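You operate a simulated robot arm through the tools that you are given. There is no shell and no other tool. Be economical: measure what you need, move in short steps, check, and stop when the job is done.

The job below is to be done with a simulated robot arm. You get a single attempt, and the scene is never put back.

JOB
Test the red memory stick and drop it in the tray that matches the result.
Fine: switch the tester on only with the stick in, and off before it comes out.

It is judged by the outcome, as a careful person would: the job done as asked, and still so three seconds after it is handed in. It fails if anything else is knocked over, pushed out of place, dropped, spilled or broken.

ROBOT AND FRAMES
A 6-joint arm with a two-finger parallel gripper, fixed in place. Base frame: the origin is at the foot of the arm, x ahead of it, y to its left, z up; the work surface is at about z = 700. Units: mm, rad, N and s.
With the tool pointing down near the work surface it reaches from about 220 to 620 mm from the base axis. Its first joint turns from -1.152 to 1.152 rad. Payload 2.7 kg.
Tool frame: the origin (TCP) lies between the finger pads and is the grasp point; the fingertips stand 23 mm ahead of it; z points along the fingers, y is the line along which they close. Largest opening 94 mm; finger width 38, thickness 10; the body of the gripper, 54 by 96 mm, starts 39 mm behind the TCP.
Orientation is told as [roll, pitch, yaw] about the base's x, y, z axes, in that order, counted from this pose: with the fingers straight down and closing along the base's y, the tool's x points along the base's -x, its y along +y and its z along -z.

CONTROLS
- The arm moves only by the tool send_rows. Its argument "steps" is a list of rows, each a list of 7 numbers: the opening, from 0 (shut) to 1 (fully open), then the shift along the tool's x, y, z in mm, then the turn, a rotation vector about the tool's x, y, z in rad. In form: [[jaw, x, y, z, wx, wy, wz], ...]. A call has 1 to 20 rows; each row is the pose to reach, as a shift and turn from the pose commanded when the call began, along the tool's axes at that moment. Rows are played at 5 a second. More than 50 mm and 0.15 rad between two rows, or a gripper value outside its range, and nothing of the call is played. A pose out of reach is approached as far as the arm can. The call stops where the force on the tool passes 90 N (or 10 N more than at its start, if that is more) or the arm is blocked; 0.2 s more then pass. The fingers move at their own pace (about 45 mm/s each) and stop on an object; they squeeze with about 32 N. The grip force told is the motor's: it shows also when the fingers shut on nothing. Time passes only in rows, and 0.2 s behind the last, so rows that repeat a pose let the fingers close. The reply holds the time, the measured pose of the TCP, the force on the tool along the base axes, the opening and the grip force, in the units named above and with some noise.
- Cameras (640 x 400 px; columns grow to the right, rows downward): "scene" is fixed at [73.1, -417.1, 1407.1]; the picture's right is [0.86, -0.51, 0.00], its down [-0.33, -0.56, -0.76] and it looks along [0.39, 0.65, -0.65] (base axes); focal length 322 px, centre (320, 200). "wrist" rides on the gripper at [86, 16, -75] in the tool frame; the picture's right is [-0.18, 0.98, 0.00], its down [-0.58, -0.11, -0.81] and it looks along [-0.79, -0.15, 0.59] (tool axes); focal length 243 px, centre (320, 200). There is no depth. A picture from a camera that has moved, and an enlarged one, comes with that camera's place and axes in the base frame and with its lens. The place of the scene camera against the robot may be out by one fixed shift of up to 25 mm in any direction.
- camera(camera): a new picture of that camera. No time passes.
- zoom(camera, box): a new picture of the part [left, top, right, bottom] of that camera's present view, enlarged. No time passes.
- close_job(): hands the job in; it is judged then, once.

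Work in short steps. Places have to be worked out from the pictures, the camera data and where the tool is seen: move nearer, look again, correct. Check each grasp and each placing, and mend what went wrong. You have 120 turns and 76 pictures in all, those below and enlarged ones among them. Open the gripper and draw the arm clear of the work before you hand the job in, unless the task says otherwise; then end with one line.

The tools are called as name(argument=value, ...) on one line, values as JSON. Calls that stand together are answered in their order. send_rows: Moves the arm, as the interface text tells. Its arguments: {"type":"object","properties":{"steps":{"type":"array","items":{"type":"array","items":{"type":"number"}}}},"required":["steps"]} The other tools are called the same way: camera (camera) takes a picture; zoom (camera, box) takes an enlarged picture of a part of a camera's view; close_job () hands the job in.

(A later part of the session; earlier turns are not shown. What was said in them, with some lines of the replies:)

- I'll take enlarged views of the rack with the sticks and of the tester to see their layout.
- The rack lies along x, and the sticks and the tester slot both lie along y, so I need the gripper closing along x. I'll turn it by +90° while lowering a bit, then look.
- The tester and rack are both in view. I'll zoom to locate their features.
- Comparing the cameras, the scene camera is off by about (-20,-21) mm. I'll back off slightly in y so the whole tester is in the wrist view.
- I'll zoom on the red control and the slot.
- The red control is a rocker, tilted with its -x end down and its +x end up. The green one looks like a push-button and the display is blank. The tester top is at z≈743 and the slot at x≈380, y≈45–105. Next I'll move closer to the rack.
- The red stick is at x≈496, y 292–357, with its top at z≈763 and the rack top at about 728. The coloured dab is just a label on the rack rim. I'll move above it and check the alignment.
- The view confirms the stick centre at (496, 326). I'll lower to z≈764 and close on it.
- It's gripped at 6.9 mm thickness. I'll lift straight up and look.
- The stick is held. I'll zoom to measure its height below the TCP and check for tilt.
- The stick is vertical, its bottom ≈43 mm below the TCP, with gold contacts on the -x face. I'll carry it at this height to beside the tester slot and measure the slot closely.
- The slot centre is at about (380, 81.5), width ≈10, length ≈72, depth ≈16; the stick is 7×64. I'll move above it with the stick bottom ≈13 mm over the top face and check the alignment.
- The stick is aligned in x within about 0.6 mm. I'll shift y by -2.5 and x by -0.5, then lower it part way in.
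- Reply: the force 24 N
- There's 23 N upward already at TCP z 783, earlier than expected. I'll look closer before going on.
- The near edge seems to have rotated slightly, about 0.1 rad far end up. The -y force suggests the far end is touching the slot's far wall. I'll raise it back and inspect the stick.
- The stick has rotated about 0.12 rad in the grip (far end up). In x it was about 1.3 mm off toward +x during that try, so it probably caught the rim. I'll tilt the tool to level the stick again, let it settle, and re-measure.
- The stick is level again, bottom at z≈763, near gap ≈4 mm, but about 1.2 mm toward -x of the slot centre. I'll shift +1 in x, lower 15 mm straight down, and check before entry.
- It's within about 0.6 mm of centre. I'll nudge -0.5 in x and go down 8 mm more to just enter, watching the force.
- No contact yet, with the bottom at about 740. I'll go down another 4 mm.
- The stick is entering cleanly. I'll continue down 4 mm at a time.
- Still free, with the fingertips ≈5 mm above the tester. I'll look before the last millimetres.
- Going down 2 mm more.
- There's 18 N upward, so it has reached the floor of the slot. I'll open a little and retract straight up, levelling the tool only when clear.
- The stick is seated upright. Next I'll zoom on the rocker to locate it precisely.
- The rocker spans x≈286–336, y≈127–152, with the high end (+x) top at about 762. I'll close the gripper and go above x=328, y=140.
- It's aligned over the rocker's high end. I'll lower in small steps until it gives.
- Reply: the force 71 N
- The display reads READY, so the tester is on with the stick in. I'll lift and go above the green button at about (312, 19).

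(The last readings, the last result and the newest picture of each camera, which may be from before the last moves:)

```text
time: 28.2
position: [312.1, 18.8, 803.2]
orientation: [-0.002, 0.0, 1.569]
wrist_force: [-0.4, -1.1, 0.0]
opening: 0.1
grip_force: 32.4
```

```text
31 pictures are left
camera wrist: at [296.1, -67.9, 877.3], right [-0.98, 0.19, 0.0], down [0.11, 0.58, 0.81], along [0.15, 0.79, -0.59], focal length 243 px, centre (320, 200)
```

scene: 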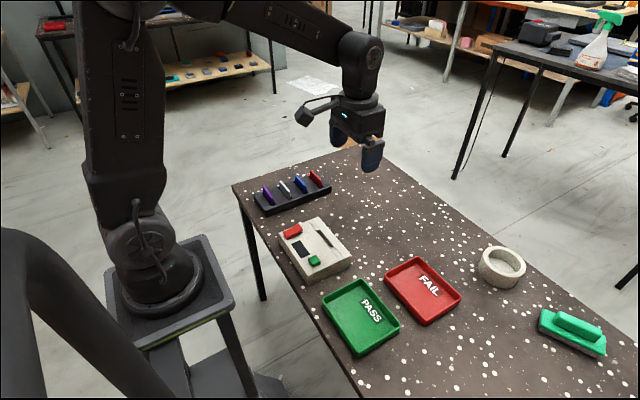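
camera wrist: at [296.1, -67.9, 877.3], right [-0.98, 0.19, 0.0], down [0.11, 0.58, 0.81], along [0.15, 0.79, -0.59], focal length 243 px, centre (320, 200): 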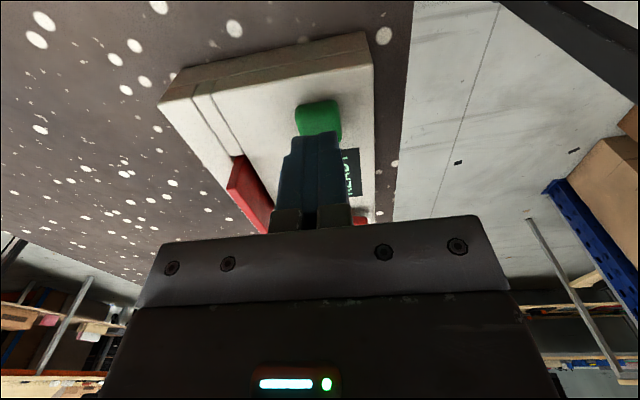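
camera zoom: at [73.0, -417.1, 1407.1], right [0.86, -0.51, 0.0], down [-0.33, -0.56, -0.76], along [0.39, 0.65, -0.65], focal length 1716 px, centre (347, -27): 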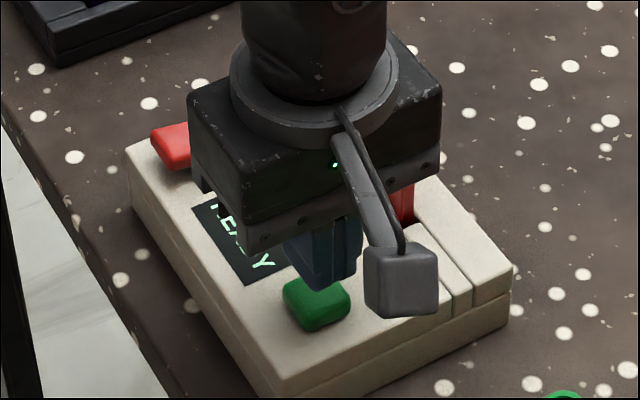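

The fingertip is centred over the button. I'll press it gently in small steps.

send_rows(steps=[[0, 2, 0, 8, 0, 0, 0], [0, 2, 0, 15, 0, 0, 0], [0, 2, 0, 20, 0, 0, 0], [0, 2, 0, 20, 0, 0, 0]])

send_rows(steps=[[0, 0, 0, 2, 0, 0, 0], [0, 0, 0, 4, 0, 0, 0], [0, 0, 0, 4, 0, 0, 0]])

zoom(camera="scene", box=[265, 205, 365, 280])

```text
time: 29.2
position: [311.6, 16.2, 780.7]
orientation: [-0.002, 0.0, 1.568]
wrist_force: [0.1, -0.1, 1.1]
opening: 0.0
grip_force: 32.3
```

```text
time: 30.0
position: [311.4, 17.0, 777.7]
orientation: [-0.003, 0.001, 1.569]
wrist_force: [-0.5, -0.4, 2.2]
opening: 0.0
grip_force: 31.8
```

```text
5.33 times, centred on (315, 242) of scene
camera zoom: at [73.0, -417.1, 1407.1], right [0.86, -0.51, 0.0], down [-0.33, -0.56, -0.76], along [0.39, 0.65, -0.65], focal length 1716 px, centre (347, -27)
```

zoom: 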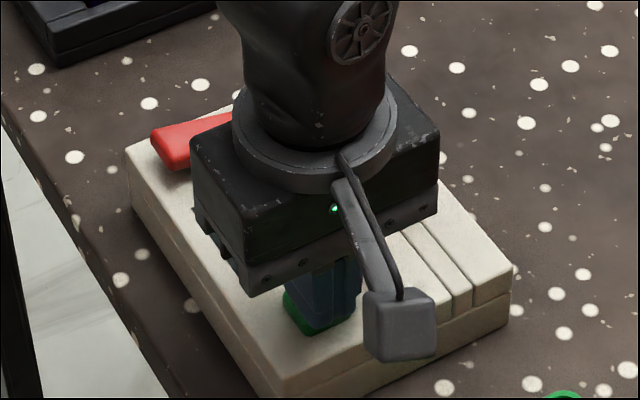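

There's a light spring force, so I'm touching the button. I'll press a little further.

send_rows(steps=[[0, 0, 0, 2, 0, 0, 0], [0, 0, 0, 2, 0, 0, 0]])

send_rows(steps=[[0, 0, 0, 2, 0, 0, 0], [0, 0, 0, 2, 0, 0, 0]])

zoom(camera="wrist", box=[260, 60, 400, 240])

```text
time: 30.6
position: [312.3, 18.0, 775.2]
orientation: [-0.001, -0.001, 1.567]
wrist_force: [1.1, -4.4, 8.0]
opening: 0.2
grip_force: 31.8
```

```text
time: 31.2
position: [311.6, 17.1, 774.0]
orientation: [-0.003, -0.001, 1.569]
wrist_force: [-6.6, 6.7, 30.4]
opening: 0.1
grip_force: 32.1
```

```text
2.22 times, centred on (330, 150) of wrist
camera zoom: at [295.3, -68.4, 848.1], right [-0.98, 0.19, 0.0], down [0.11, 0.58, 0.81], along [0.15, 0.79, -0.59], focal length 539 px, centre (298, 311)
```

zoom: 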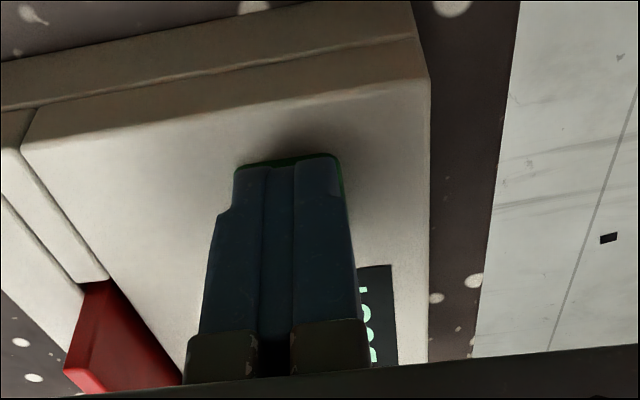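

The display has changed after the 30 N press. I'll lift off and move back to read it.

send_rows(steps=[[0, 0, 0, -20, 0, 0, 0], [0, 0, 0, -60, 0, 0, 0], [0, -40, -5, -60, 0, 0, 0], [0, -85, -10, -60, 0, 0, 0], [0, -123, 12, -60, 0, 0, 0], [0, -123, 12, -60, 0, 0, 0]])

zoom(camera="scene", box=[265, 205, 365, 280])

```text
time: 32.6
position: [298.7, 140.4, 831.3]
orientation: [-0.002, 0.0, 1.567]
wrist_force: [-0.2, 0.8, -0.9]
opening: 0.1
grip_force: 31.8
```

```text
5.33 times, centred on (315, 242) of scene
camera zoom: at [73.1, -417.1, 1407.1], right [0.86, -0.51, 0.0], down [-0.33, -0.56, -0.76], along [0.39, 0.65, -0.65], focal length 1716 px, centre (347, -27)
```

zoom: 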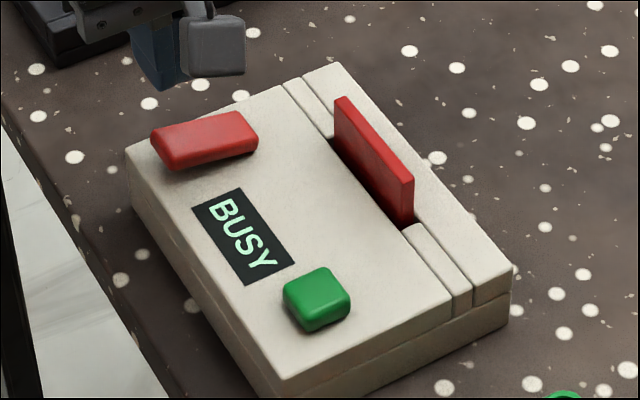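

BUSY: the test is running. I'll wait about 4 s without moving and look again.

send_rows(steps=[[0, 0, 0, 0, 0, 0, 0], [0, 0, 0, 0, 0, 0, 0], [0, 0, 0, 0, 0, 0, 0], [0, 0, 0, 0, 0, 0, 0], [0, 0, 0, 0, 0, 0, 0], [0, 0, 0, 0, 0, 0, 0], [0, 0, 0, 0, 0, 0, 0], [0, 0, 0, 0, 0, 0, 0], [0, 0, 0, 0, 0, 0, 0], [0, 0, 0, 0, 0, 0, 0], [0, 0, 0, 0, 0, 0, 0], [0, 0, 0, 0, 0, 0, 0], [0, 0, 0, 0, 0, 0, 0], [0, 0, 0, 0, 0, 0, 0], [0, 0, 0, 0, 0, 0, 0], [0, 0, 0, 0, 0, 0, 0], [0, 0, 0, 0, 0, 0, 0], [0, 0, 0, 0, 0, 0, 0], [0, 0, 0, 0, 0, 0, 0], [0, 0, 0, 0, 0, 0, 0]])

zoom(camera="scene", box=[265, 205, 365, 280])

```text
time: 36.8
position: [298.1, 140.6, 831.1]
orientation: [-0.001, 0.0, 1.569]
wrist_force: [-0.2, -0.5, -0.2]
opening: 0.0
grip_force: 32.3
```

```text
5.33 times, centred on (315, 242) of scene
camera zoom: at [73.1, -417.1, 1407.1], right [0.86, -0.51, 0.0], down [-0.33, -0.56, -0.76], along [0.39, 0.65, -0.65], focal length 1716 px, centre (347, -27)
```

zoom: 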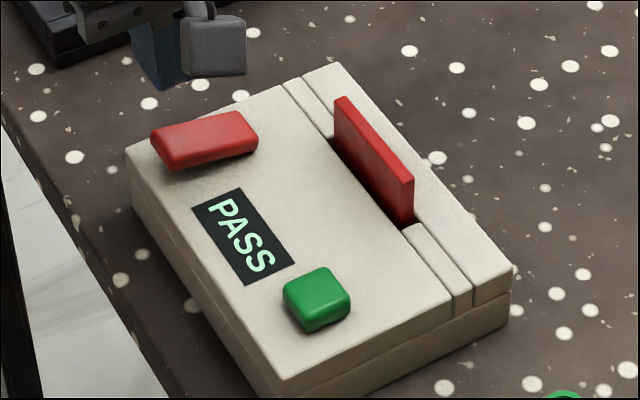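

The result is PASS. Now I'll switch off by pressing the rocker's -x end at x≈294.

send_rows(steps=[[0, 0, 4, 15, 0, 0, 0], [0, 0, 4, 30, 0, 0, 0], [0, 0, 4, 40, 0, 0, 0], [0, 0, 4, 46, 0, 0, 0], [0, 0, 4, 46, 0, 0, 0]])

send_rows(steps=[[0, 0, 0, 2, 0, 0, 0], [0, 0, 0, 4, 0, 0, 0], [0, 0, 0, 4, 0, 0, 0]])

zoom(camera="scene", box=[265, 205, 365, 280])

```text
time: 38.0
position: [297.4, 139.6, 785.4]
orientation: [0.0, -0.001, 1.57]
wrist_force: [0.1, -0.4, 0.6]
opening: 0.0
grip_force: 31.9
```

```text
time: 38.8
position: [296.5, 139.4, 780.5]
orientation: [-0.002, 0.0, 1.571]
wrist_force: [-3.6, 0.3, 11.0]
opening: 0.0
grip_force: 31.6
```

```text
5.33 times, centred on (315, 242) of scene
camera zoom: at [72.9, -417.1, 1407.1], right [0.86, -0.51, 0.0], down [-0.33, -0.56, -0.76], along [0.39, 0.65, -0.65], focal length 1716 px, centre (347, -27)
```

zoom: 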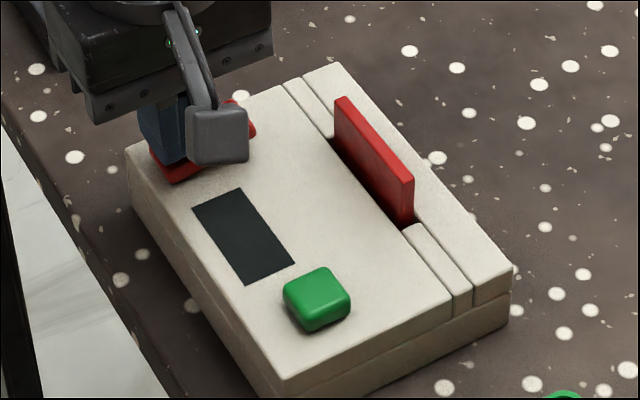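

The display is dark, so it's off. I'll lift, open to about 33 mm, and go above the stick.

send_rows(steps=[[0, 0, 0, -20, 0, 0, 0], [0, 0, 0, -60, 0, 0, 0], [0.35, 20, -28, -60, 0, 0, 0], [0.35, 40, -56, -60, 0, 0, 0], [0.35, 58, -84, -60, 0, 0, 0], [0.35, 58, -84, -40, 0, 0, 0], [0.35, 58, -84, -40, 0, 0, 0]])

camera(camera="wrist")

zoom(camera="scene", box=[265, 195, 365, 270])

```text
time: 40.4
position: [381.5, 81.5, 823.5]
orientation: [-0.002, 0.0, 1.57]
wrist_force: [0.6, 0.5, 0.5]
opening: 32.9
grip_force: 0.0
```

```text
25 pictures are left
camera wrist: at [365.1, -4.5, 897.5], right [-0.98, 0.19, 0.0], down [0.11, 0.58, 0.81], along [0.15, 0.79, -0.59], focal length 243 px, centre (320, 200)
```

wrist: 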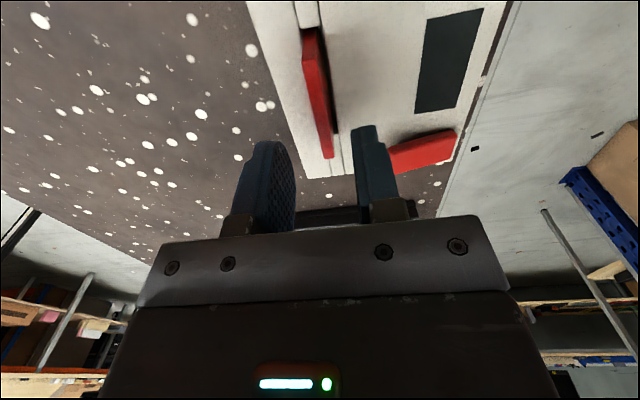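

```text
5.33 times, centred on (315, 232) of scene
camera zoom: at [73.1, -417.1, 1407.1], right [0.86, -0.51, 0.0], down [-0.33, -0.56, -0.76], along [0.39, 0.65, -0.65], focal length 1716 px, centre (347, 27)
```

zoom: 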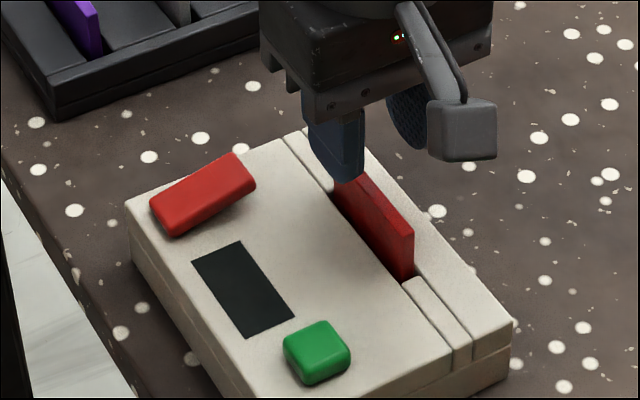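

The rocker is back in the off position and the stick is centred between the fingers. I'll lower to z≈772 and grip it.

send_rows(steps=[[0.35, -1, 0, 20, 0, 0, 0], [0.35, -1, 0, 40, 0, 0, 0], [0.35, -1, 0, 51, 0, 0, 0], [0.35, -1, 0, 51, 0, 0, 0], [0.1, -1, 0, 51, 0, 0, 0], [0, -1, 0, 51, 0, 0, 0], [0, -1, 0, 51, 0, 0, 0]])

send_rows(steps=[[0, 0, 0, -5, 0, 0, 0], [0, 0, 0, -15, 0, 0, 0], [0, 0, 0, -25, 0, 0, 0], [0, 0, 0, -45, 0, 0, 0], [0, 0, 0, -80, 0, 0, 0], [0, 0, 0, -80, 0, 0, 0]])

camera(camera="scene")

```text
time: 42.0
position: [380.4, 82.2, 772.1]
orientation: [-0.001, 0.0, 1.569]
wrist_force: [0.7, -0.5, -0.5]
opening: 7.3
grip_force: 31.3
```

```text
time: 43.4
position: [379.7, 83.7, 850.5]
orientation: [0.0, -0.001, 1.571]
wrist_force: [-0.5, 0.3, 0.0]
opening: 7.1
grip_force: 32.1
```

```text
23 pictures are left
```

scene: 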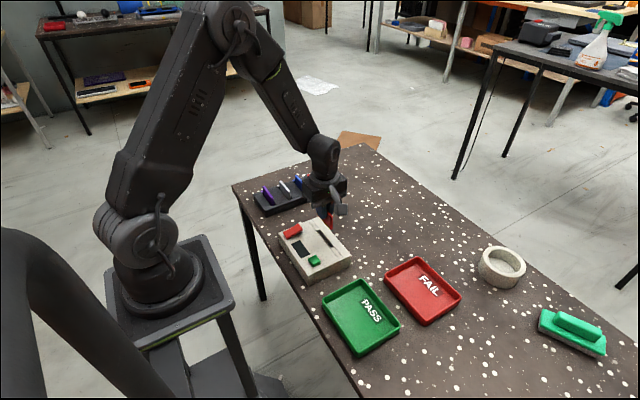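

The stick is out of the switched-off tester and held. The PASS tray spans roughly x 280–405, y -55 to -210, centre about (342,-133). I'll carry the stick above it.

send_rows(steps=[[0, 40, 7, 0, 0, 0, 0], [0, 80, 14, 0, 0, 0, 0], [0, 120, 21, 0, 0, 0, 0], [0, 160, 28, 0, 0, 0, 0], [0, 200, 35, 0, 0, 0, 0], [0, 217, 38, 0, 0, 0, 0], [0, 217, 38, 30, 0, 0, 0], [0, 217, 38, 50, 0, 0, 0], [0, 217, 38, 50, 0, 0, 0]])

zoom(camera="scene", box=[280, 230, 440, 370])

camera(camera="wrist")

```text
time: 45.4
position: [342.0, -133.9, 801.2]
orientation: [-0.001, -0.001, 1.569]
wrist_force: [-0.3, -0.4, -0.2]
opening: 7.1
grip_force: 32.3
```

```text
2.86 times, centred on (360, 300) of scene
camera zoom: at [73.1, -417.1, 1407.1], right [0.86, -0.51, 0.0], down [-0.33, -0.56, -0.76], along [0.39, 0.65, -0.65], focal length 919 px, centre (206, -86)
```

zoom: 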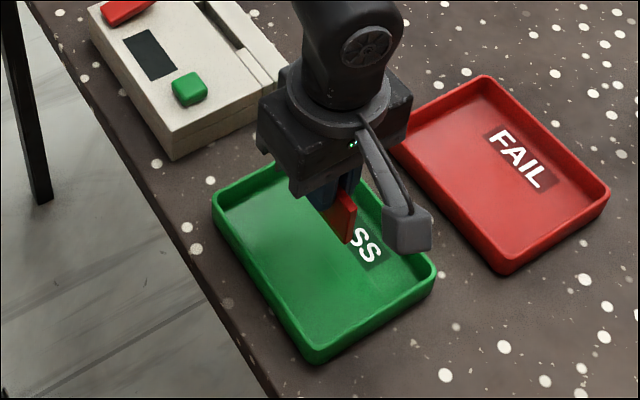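

```text
21 pictures are left
camera wrist: at [325.3, -219.3, 875.9], right [-0.98, 0.19, 0.0], down [0.11, 0.58, 0.81], along [0.15, 0.79, -0.59], focal length 243 px, centre (320, 200)
```

wrist: 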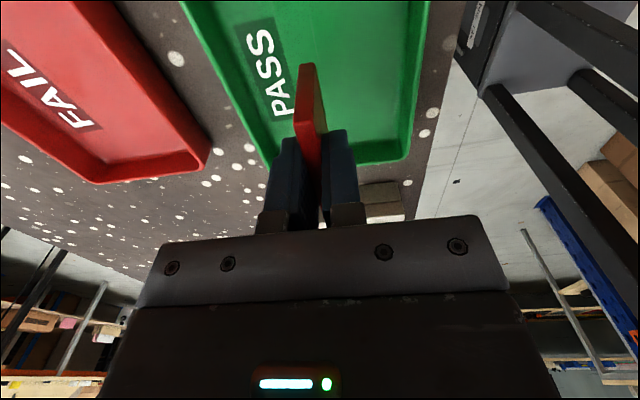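

The stick is above the middle of the PASS tray. I'll lower it almost to the floor.

send_rows(steps=[[0, 0, 0, 20, 0, 0, 0], [0, 0, 0, 38, 0, 0, 0], [0, 0, 0, 46, 0, 0, 0], [0, 0, 0, 46, 0, 0, 0]])

zoom(camera="scene", box=[310, 260, 410, 345])

```text
time: 46.4
position: [340.7, -134.3, 753.9]
orientation: [-0.002, 0.0, 1.572]
wrist_force: [-0.6, -0.4, 0.4]
opening: 7.1
grip_force: 32.0
```

```text
4.71 times, centred on (360, 302) of scene
camera zoom: at [73.1, -417.1, 1407.1], right [0.86, -0.51, 0.0], down [-0.33, -0.56, -0.76], along [0.39, 0.65, -0.65], focal length 1514 px, centre (132, -282)
```

zoom: 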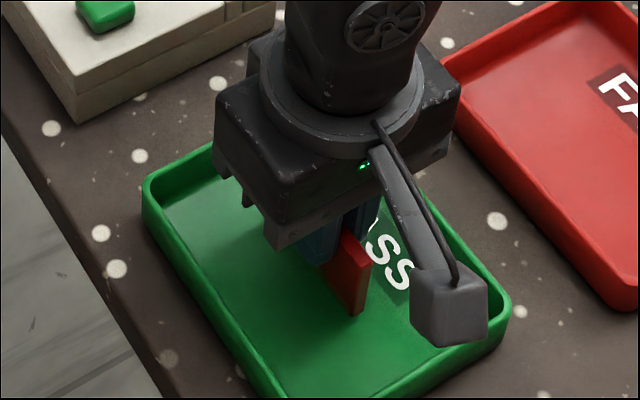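

The bottom is close to the tray floor. I'll ease down a few mm, watching for contact.

send_rows(steps=[[0, 0, 0, 2, 0, 0, 0], [0, 0, 0, 2, 0, 0, 0]])

send_rows(steps=[[0, 0, 0, 2, 0, 0, 0], [0, 0, 0, 2, 0, 0, 0]])

```text
time: 47.0
position: [340.6, -135.1, 751.8]
orientation: [-0.001, -0.001, 1.57]
wrist_force: [-0.5, 1.0, -1.0]
opening: 7.1
grip_force: 32.3
```

```text
time: 47.6
position: [341.6, -134.5, 751.2]
orientation: [-0.001, -0.001, 1.568]
wrist_force: [0.3, -0.5, 0.4]
opening: 7.0
grip_force: 31.5
```

It's about 1–2 mm above the floor. I'll release and rise straight up.

send_rows(steps=[[0.4, 0, 0, 0, 0, 0, 0], [0.4, 0, 0, 0, 0, 0, 0], [0.4, 0, 0, 0, 0, 0, 0], [0.4, 0, 0, -20, 0, 0, 0], [0.4, 0, 0, -50, 0, 0, 0], [0.4, 0, 0, -95, 0, 0, 0], [0.4, 0, 0, -140, 0, 0, 0], [0.4, -20, 0, -180, 0, 0, 0], [0.4, -60, 0, -200, 0, 0, 0], [0.4, -100, 0, -200, 0, 0, 0], [0.4, -100, 0, -200, 0, 0, 0]])

camera(camera="scene")

zoom(camera="scene", box=[300, 260, 420, 360])

```text
time: 50.0
position: [341.9, -36.3, 949.3]
orientation: [-0.002, 0.0, 1.568]
wrist_force: [0.5, 0.0, 0.5]
opening: 37.3
grip_force: 0.0
```

```text
19 pictures are left
```

scene: 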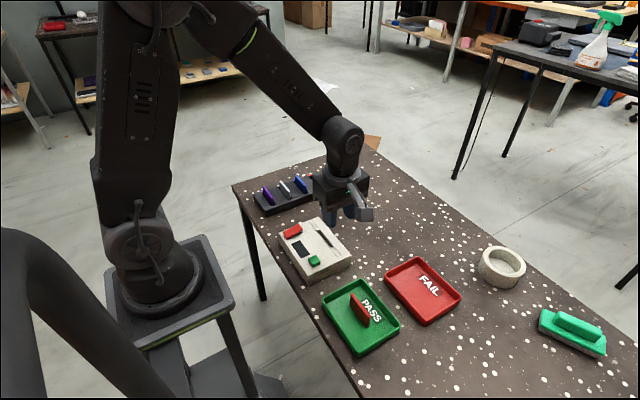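

```text
4.00 times, centred on (360, 310) of scene
camera zoom: at [73.1, -417.1, 1407.1], right [0.86, -0.51, 0.0], down [-0.33, -0.56, -0.76], along [0.39, 0.65, -0.65], focal length 1287 px, centre (160, -240)
```

zoom: 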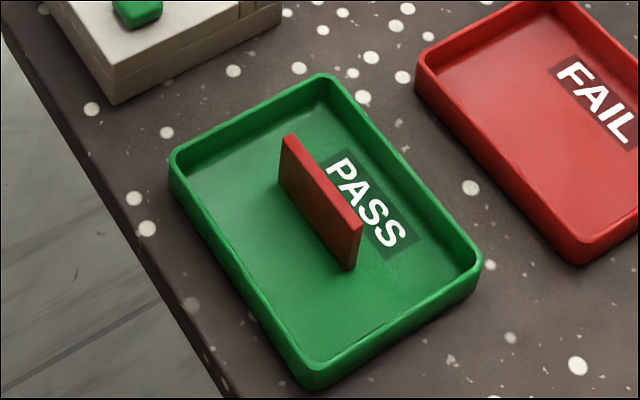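

The stick stands inside the PASS tray, the tester is off, everything else is in place, and the arm is clear with the gripper open. Handing in.

close_job()

```text
The job is handed in.
```

The red memory stick tested PASS and is in the green PASS tray; the tester was switched on only after the stick was in, and off again before it came out.
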